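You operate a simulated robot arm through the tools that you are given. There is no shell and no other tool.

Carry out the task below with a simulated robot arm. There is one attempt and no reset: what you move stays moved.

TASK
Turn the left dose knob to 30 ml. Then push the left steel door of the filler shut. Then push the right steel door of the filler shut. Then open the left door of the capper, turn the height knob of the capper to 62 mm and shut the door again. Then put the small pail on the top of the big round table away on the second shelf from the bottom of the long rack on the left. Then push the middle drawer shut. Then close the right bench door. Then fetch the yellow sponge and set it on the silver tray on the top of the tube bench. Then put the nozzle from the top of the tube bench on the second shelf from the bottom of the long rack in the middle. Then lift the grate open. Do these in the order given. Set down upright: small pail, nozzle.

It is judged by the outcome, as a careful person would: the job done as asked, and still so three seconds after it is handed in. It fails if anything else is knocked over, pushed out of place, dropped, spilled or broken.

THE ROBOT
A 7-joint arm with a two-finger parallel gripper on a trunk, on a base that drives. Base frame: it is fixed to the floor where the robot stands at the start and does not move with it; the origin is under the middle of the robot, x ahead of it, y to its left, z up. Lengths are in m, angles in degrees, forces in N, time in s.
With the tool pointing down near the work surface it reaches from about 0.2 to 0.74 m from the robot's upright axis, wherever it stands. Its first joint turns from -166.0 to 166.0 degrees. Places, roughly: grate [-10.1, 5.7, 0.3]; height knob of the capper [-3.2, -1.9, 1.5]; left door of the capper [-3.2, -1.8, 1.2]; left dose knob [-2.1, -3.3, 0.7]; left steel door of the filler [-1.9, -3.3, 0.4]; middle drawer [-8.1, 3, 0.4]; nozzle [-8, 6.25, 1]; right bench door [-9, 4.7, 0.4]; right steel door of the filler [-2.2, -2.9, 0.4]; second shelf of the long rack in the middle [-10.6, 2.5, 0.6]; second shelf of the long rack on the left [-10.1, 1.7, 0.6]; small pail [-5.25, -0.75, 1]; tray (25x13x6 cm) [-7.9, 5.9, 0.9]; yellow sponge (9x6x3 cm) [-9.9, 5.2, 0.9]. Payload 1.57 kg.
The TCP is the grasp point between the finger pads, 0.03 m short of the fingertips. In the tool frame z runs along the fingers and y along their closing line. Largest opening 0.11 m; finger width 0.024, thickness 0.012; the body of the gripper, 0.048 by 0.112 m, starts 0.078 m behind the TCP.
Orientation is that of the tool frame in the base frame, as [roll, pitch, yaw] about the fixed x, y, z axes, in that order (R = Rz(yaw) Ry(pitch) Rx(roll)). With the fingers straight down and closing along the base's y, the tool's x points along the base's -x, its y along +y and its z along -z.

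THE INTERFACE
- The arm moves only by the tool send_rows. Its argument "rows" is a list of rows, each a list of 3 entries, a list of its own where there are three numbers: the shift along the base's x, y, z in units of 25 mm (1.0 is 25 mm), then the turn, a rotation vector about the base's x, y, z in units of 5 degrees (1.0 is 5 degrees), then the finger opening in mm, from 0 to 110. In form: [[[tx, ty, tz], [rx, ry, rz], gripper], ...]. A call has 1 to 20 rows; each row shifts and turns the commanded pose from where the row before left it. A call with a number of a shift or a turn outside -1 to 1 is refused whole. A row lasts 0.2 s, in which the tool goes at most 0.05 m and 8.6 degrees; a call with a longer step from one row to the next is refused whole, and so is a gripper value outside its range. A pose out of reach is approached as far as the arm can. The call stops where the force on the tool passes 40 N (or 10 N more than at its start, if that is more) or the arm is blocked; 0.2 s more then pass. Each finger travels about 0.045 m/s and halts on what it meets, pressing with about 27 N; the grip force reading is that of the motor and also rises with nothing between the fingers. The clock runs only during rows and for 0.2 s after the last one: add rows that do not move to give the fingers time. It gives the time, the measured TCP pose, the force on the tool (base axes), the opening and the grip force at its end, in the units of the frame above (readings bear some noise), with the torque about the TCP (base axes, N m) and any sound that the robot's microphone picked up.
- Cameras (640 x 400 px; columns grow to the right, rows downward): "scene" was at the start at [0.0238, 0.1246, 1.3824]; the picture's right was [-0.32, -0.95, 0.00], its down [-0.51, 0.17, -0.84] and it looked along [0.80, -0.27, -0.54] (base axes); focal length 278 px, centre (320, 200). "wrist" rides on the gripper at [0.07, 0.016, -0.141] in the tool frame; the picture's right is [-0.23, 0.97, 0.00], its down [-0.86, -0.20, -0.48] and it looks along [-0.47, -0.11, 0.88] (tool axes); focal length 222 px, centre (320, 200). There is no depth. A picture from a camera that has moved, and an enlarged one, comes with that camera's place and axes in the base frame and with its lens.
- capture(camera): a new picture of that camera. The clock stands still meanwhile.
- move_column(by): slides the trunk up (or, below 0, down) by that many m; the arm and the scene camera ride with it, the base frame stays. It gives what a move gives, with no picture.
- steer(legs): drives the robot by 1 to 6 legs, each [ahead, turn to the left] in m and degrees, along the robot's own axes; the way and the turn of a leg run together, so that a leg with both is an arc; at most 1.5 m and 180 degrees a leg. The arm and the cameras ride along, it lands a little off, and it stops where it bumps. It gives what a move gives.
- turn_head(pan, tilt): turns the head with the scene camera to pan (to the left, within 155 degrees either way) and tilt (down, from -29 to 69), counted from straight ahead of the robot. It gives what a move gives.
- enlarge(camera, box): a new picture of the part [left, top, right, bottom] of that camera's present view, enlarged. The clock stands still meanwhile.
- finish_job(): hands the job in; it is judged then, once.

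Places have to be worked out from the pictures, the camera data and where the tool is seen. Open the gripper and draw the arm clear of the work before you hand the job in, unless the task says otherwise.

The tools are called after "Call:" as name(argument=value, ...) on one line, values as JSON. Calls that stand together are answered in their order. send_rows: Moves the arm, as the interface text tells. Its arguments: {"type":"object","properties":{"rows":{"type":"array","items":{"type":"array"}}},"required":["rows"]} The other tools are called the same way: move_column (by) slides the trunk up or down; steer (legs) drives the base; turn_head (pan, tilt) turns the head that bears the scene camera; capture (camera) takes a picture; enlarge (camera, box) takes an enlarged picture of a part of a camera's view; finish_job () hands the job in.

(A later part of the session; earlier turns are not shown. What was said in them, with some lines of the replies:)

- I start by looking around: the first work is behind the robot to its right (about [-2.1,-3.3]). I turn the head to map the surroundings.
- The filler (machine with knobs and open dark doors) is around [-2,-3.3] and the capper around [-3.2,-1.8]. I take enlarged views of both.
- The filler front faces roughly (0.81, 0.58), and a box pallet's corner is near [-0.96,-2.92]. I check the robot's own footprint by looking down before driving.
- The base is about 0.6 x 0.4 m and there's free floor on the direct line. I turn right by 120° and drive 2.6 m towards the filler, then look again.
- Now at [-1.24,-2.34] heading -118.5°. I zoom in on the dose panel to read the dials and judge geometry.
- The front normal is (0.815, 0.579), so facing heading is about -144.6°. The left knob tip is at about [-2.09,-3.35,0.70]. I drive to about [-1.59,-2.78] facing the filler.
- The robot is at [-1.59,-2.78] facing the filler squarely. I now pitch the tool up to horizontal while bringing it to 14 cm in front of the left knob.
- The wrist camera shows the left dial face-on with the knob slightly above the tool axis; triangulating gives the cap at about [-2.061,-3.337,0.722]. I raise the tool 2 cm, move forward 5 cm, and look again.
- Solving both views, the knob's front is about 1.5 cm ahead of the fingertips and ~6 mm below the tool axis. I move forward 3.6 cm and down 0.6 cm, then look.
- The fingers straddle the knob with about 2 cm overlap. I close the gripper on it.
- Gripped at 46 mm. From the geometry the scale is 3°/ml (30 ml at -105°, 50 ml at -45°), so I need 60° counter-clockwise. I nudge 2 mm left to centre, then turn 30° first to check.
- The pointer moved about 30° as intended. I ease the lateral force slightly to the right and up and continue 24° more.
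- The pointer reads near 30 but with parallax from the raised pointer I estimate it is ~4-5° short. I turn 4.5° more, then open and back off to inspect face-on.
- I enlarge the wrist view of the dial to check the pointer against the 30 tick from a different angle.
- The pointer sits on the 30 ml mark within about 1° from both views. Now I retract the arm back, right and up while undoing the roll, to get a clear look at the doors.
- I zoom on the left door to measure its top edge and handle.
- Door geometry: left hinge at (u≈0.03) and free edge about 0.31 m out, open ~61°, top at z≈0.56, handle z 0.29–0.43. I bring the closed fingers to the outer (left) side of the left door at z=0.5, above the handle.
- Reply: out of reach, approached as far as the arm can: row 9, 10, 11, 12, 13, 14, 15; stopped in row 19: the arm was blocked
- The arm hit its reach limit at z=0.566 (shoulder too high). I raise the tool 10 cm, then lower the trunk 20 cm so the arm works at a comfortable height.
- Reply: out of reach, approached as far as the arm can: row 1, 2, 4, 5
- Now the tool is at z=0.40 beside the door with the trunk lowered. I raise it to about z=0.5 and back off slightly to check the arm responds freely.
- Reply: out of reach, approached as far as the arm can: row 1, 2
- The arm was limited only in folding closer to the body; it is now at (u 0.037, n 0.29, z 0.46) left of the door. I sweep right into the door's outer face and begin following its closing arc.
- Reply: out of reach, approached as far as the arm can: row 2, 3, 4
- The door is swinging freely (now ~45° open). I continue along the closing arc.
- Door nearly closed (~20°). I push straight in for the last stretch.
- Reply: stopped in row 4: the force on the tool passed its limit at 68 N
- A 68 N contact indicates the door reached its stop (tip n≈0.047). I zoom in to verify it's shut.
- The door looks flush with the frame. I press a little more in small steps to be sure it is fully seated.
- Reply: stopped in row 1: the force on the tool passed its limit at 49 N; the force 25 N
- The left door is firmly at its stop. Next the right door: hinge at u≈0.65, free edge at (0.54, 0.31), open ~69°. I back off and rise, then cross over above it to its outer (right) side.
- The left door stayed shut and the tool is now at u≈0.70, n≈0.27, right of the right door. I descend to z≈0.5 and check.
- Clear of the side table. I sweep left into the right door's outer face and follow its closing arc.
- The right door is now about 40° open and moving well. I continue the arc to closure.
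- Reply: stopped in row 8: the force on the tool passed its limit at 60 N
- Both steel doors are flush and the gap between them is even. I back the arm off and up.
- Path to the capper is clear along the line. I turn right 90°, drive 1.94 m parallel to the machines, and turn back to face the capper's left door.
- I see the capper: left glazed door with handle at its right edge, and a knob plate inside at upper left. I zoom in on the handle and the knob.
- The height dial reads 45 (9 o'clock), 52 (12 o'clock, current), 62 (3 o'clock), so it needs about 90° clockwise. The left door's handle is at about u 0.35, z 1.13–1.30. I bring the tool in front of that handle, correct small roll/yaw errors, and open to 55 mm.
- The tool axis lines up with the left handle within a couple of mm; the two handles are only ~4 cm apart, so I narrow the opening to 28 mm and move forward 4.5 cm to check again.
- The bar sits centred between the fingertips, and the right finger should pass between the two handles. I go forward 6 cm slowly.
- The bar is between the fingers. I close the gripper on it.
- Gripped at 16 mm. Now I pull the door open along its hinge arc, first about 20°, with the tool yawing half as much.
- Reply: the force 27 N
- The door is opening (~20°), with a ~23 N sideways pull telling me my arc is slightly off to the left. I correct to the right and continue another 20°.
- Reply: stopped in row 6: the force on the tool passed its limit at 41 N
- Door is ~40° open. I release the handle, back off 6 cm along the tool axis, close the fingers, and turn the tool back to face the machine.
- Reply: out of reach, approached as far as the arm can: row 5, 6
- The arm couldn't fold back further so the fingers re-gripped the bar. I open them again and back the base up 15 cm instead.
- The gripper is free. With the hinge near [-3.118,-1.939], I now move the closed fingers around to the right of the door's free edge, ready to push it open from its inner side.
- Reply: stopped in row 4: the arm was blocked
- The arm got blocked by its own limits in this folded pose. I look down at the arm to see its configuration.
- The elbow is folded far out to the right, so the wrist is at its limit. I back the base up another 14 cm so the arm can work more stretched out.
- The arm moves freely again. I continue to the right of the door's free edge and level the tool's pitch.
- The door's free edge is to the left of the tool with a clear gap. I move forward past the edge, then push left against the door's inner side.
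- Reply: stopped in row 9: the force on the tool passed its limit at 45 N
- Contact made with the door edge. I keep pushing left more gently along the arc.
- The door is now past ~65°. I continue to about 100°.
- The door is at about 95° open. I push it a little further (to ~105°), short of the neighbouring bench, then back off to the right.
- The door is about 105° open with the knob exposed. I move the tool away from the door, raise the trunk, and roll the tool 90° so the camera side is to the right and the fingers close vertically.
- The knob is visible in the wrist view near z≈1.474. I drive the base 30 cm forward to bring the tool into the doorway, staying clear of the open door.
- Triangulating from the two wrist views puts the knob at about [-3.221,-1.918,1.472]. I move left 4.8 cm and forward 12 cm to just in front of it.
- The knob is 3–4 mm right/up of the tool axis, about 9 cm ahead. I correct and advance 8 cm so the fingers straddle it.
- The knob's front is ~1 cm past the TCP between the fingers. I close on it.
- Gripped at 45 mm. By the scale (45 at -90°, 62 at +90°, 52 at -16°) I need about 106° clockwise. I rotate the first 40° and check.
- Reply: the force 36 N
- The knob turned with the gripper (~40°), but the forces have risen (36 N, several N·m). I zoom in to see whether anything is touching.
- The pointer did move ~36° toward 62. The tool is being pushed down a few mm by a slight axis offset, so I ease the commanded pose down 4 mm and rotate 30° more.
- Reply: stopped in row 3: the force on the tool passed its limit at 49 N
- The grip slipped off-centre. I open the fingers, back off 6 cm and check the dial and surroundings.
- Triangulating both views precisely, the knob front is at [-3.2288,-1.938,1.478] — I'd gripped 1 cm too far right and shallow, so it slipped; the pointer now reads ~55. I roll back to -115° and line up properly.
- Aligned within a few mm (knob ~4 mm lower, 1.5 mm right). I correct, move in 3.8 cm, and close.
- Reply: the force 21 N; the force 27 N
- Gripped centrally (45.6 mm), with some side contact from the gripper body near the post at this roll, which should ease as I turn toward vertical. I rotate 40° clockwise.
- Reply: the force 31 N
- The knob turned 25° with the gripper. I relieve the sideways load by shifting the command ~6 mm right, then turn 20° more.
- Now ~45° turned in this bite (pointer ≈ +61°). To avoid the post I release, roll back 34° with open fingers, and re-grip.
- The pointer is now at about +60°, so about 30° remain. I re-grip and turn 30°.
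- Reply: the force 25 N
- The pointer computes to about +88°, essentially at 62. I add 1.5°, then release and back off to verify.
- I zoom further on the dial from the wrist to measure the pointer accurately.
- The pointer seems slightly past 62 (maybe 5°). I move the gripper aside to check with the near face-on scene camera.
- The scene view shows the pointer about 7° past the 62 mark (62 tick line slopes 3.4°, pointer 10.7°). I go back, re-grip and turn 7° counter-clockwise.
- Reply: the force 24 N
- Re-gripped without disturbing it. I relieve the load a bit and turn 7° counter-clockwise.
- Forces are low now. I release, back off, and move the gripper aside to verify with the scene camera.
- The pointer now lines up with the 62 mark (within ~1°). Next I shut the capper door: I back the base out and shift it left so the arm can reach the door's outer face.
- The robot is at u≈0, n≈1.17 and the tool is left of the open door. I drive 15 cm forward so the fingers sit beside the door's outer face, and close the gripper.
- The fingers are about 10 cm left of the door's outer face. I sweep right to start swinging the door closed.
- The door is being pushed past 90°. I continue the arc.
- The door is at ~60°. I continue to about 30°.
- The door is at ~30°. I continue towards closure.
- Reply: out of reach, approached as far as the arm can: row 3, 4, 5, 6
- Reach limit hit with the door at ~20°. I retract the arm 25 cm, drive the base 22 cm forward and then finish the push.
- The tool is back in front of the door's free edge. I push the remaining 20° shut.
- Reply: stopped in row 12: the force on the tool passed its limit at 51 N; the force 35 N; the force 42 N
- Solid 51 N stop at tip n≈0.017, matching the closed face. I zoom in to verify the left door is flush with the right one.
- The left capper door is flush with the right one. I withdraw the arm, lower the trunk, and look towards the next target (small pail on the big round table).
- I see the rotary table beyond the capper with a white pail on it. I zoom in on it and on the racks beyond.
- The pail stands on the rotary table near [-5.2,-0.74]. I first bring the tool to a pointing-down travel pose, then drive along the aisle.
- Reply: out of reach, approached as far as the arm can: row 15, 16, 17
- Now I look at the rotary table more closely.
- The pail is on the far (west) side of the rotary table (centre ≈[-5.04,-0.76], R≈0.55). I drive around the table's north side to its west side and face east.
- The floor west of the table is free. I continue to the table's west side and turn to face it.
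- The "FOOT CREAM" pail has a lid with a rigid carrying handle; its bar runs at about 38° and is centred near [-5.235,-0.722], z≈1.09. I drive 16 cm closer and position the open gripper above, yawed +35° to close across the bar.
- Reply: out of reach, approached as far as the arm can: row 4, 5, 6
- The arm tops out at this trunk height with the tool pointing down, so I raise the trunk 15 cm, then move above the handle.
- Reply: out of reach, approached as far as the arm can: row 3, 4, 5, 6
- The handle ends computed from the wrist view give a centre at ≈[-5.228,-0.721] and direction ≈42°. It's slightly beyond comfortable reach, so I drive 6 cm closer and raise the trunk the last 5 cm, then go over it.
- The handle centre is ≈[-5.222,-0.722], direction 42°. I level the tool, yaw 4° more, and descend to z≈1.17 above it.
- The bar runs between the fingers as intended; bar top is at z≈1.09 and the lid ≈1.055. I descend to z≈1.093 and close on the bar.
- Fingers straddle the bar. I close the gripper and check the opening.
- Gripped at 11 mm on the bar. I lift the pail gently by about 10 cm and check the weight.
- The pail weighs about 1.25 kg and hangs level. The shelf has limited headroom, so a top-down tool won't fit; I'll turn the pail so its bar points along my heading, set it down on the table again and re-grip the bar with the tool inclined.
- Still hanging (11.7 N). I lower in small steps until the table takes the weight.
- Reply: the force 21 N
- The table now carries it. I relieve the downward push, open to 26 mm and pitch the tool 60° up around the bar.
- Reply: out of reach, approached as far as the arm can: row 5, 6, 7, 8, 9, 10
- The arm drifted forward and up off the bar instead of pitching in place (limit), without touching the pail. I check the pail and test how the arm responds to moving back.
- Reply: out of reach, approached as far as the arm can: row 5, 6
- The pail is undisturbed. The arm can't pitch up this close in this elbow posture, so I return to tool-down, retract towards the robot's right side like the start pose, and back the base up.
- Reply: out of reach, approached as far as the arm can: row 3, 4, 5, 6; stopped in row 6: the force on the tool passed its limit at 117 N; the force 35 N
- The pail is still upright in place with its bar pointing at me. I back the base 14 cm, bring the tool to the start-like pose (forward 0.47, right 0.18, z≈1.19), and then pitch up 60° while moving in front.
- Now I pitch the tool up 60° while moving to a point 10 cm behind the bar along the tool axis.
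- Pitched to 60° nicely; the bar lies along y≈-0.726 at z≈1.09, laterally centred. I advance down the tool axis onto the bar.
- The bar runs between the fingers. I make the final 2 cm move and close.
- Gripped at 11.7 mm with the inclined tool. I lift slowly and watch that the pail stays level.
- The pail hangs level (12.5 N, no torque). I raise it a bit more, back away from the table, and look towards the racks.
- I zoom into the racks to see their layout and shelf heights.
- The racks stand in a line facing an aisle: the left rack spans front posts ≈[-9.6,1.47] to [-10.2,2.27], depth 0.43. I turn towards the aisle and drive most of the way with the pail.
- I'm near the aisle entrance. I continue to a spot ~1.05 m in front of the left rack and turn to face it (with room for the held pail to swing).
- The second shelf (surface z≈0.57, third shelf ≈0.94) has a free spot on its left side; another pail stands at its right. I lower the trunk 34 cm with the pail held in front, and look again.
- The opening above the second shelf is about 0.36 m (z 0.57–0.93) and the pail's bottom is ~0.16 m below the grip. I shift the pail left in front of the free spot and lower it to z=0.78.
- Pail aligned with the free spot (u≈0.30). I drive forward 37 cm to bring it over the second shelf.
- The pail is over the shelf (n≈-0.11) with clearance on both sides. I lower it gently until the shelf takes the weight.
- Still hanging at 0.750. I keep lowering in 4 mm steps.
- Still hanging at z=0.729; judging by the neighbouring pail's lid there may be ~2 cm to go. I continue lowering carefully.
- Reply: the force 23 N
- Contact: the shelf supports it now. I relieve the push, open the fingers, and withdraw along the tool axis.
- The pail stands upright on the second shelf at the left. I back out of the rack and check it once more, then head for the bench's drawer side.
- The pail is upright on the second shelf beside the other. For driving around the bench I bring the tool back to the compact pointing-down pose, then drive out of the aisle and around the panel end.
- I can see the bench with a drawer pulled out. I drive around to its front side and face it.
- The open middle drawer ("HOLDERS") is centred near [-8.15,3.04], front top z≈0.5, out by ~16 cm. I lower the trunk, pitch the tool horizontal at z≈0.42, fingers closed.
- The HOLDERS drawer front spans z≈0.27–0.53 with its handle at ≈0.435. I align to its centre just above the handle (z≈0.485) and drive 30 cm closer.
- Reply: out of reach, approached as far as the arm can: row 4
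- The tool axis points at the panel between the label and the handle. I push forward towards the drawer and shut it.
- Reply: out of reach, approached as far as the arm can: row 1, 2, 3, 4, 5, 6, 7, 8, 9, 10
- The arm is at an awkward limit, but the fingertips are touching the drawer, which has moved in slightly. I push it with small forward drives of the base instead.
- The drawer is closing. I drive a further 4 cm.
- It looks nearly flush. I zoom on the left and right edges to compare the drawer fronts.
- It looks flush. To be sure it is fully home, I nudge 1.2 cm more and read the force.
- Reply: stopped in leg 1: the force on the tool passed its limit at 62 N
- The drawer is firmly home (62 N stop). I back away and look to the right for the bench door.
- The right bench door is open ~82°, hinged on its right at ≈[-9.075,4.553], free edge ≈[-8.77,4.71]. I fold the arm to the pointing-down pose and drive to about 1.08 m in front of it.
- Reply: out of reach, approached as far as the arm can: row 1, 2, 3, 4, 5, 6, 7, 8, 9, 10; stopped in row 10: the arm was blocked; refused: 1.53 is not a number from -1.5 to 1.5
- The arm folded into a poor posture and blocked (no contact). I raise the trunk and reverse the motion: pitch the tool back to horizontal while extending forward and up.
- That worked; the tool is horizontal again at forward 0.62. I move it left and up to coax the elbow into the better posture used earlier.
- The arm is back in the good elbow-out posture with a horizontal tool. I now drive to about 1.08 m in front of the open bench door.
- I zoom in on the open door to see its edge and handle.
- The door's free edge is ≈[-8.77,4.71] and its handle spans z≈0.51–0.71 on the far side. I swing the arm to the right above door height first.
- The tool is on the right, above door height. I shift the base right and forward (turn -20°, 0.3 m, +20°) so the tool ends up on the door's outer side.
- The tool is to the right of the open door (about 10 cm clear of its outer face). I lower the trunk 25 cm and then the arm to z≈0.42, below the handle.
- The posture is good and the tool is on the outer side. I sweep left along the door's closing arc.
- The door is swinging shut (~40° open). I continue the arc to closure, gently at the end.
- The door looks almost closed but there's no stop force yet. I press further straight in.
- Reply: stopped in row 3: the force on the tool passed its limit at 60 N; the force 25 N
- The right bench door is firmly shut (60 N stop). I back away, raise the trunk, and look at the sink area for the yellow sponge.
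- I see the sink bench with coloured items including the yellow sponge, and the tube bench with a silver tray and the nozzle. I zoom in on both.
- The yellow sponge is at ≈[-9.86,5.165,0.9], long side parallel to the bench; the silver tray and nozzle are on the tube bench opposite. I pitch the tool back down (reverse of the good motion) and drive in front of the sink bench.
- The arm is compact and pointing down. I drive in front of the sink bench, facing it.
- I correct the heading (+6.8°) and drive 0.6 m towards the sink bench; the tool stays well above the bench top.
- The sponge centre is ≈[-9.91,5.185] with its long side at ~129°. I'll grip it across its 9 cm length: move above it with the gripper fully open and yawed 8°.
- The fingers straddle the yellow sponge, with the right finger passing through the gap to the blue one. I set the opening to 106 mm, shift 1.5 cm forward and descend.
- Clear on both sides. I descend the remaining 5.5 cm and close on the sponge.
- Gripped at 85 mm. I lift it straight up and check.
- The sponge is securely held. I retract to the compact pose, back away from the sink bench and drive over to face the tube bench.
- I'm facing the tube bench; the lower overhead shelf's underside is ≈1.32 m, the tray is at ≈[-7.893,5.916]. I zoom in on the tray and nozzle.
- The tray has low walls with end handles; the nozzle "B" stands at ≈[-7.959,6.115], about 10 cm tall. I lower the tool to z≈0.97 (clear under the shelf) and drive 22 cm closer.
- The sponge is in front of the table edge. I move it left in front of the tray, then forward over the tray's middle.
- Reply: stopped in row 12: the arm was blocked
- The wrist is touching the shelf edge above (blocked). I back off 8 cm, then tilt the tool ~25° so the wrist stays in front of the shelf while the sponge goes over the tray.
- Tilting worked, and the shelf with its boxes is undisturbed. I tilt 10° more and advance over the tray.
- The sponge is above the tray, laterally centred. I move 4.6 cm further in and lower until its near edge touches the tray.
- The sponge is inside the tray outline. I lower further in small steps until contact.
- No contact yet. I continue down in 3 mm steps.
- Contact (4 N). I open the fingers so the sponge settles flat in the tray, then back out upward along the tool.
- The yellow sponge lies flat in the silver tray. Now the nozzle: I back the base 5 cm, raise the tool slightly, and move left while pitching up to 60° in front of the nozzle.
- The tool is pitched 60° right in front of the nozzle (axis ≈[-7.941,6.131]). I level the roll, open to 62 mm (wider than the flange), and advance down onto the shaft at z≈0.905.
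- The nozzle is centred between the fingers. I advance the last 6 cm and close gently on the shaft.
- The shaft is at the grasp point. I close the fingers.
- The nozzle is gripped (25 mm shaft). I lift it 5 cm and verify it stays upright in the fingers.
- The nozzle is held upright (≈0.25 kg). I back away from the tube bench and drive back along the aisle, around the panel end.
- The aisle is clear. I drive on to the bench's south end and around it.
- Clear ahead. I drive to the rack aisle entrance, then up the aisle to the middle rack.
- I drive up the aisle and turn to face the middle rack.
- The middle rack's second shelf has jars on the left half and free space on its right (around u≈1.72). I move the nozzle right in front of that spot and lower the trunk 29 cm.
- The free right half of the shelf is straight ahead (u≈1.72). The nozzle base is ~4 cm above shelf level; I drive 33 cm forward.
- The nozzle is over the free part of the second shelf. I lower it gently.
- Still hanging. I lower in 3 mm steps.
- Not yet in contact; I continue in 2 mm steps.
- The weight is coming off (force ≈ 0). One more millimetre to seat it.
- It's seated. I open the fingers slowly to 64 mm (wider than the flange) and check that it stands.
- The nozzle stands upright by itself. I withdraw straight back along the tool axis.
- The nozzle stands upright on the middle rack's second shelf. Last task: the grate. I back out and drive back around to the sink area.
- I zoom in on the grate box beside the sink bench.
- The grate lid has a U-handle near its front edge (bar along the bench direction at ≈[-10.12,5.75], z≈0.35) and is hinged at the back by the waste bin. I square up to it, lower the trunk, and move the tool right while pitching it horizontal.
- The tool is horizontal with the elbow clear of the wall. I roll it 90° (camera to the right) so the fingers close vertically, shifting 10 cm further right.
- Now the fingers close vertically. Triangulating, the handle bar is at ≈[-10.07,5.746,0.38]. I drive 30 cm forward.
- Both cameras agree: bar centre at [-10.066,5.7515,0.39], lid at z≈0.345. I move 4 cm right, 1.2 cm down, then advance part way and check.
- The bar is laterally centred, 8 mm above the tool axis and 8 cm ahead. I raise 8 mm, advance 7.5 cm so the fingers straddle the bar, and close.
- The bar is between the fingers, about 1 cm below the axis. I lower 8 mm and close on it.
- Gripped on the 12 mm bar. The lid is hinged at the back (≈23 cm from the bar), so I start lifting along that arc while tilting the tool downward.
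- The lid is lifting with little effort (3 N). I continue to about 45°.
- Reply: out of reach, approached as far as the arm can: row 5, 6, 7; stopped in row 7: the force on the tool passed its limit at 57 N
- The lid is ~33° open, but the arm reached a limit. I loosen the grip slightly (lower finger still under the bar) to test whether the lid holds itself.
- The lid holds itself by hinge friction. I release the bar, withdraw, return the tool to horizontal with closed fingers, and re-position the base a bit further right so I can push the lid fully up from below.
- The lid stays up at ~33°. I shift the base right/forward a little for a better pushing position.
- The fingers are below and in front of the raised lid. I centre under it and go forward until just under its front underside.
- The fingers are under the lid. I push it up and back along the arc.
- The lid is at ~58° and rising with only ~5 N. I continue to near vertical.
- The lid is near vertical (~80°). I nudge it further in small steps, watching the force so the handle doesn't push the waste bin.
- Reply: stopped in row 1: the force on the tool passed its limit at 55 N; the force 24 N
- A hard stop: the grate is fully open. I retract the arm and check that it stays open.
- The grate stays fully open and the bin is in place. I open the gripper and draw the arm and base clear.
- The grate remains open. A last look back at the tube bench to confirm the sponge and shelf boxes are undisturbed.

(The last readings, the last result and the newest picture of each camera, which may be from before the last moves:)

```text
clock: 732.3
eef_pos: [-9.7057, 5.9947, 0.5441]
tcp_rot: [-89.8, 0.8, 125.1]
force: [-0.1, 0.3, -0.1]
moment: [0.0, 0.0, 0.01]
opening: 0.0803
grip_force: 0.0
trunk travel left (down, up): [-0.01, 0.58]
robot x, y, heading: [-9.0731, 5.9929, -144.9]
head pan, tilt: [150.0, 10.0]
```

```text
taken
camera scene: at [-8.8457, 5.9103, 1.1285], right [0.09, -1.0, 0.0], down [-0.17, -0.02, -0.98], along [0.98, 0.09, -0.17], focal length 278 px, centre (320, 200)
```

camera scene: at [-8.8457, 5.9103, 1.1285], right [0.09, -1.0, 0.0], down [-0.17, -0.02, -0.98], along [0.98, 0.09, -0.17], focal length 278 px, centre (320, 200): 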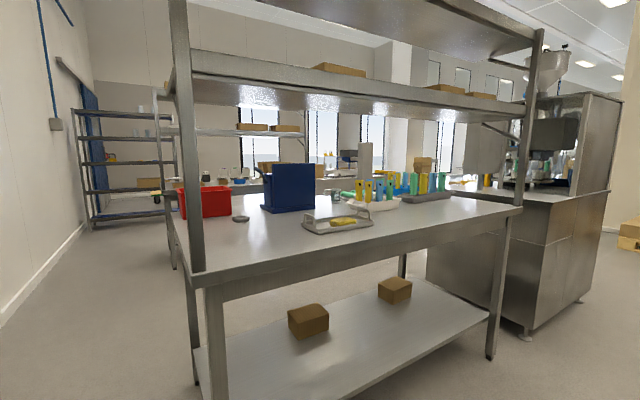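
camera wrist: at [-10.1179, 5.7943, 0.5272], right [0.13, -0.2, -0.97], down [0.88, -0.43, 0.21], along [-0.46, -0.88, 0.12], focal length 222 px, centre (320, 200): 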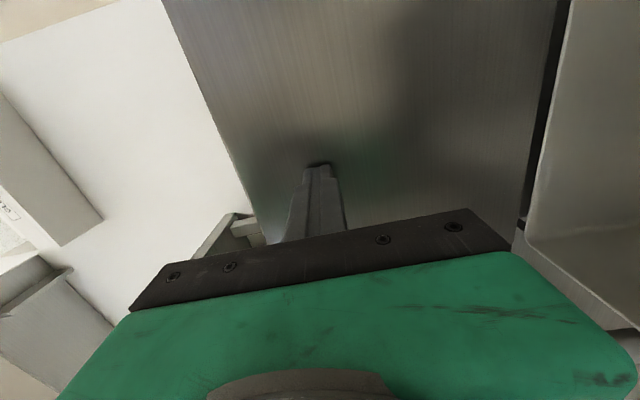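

The sponge lies on the silver tray, the shelf boxes are in place, the grate stays open, the gripper is open and the arm is clear. All tasks are done in order, so I hand the job in.

Call:
finish_job()

```text
The job is handed in.
```

I did all ten steps in the order you gave and handed the job in; I haven't seen the verdict. For each step I checked the result with the cameras or the force readings:

| Step | Result |
|---|---|
| Left dose knob | On the 30 ml mark, within about 1–2° |
| Left and right steel doors of the filler | Both shut, pushed until they stopped hard |
| Capper | Door opened, height knob set to 62 mm (within about 1°), door shut again |
| Small pail | Upright on the second shelf from the bottom of the left rack |
| Middle drawer | Pushed in until it stopped hard |
| Right bench door | Shut, pushed until it stopped hard |
| Yellow sponge | Flat on the silver tray on the tube bench |
| Nozzle | Upright on the second shelf from the bottom of the middle rack |
| Grate | Lifted until it stopped hard; it stays open |

- **Height knob:** the gripper slipped once, and I then turned the knob about 7° past 62 mm. I gripped it again and brought it back to the mark.
- **Pail:** while I was changing my grip over the round table, the arm registered a 117 N jolt and I don't know what caused it. The pail stayed upright and in place, and nothing else looked disturbed.
- **Tube bench shelf:** the wrist pressed against the shelf edge above the tray. I backed off, and the shelf and its boxes look unmoved.

The gripper is open and the arm is clear of everything.
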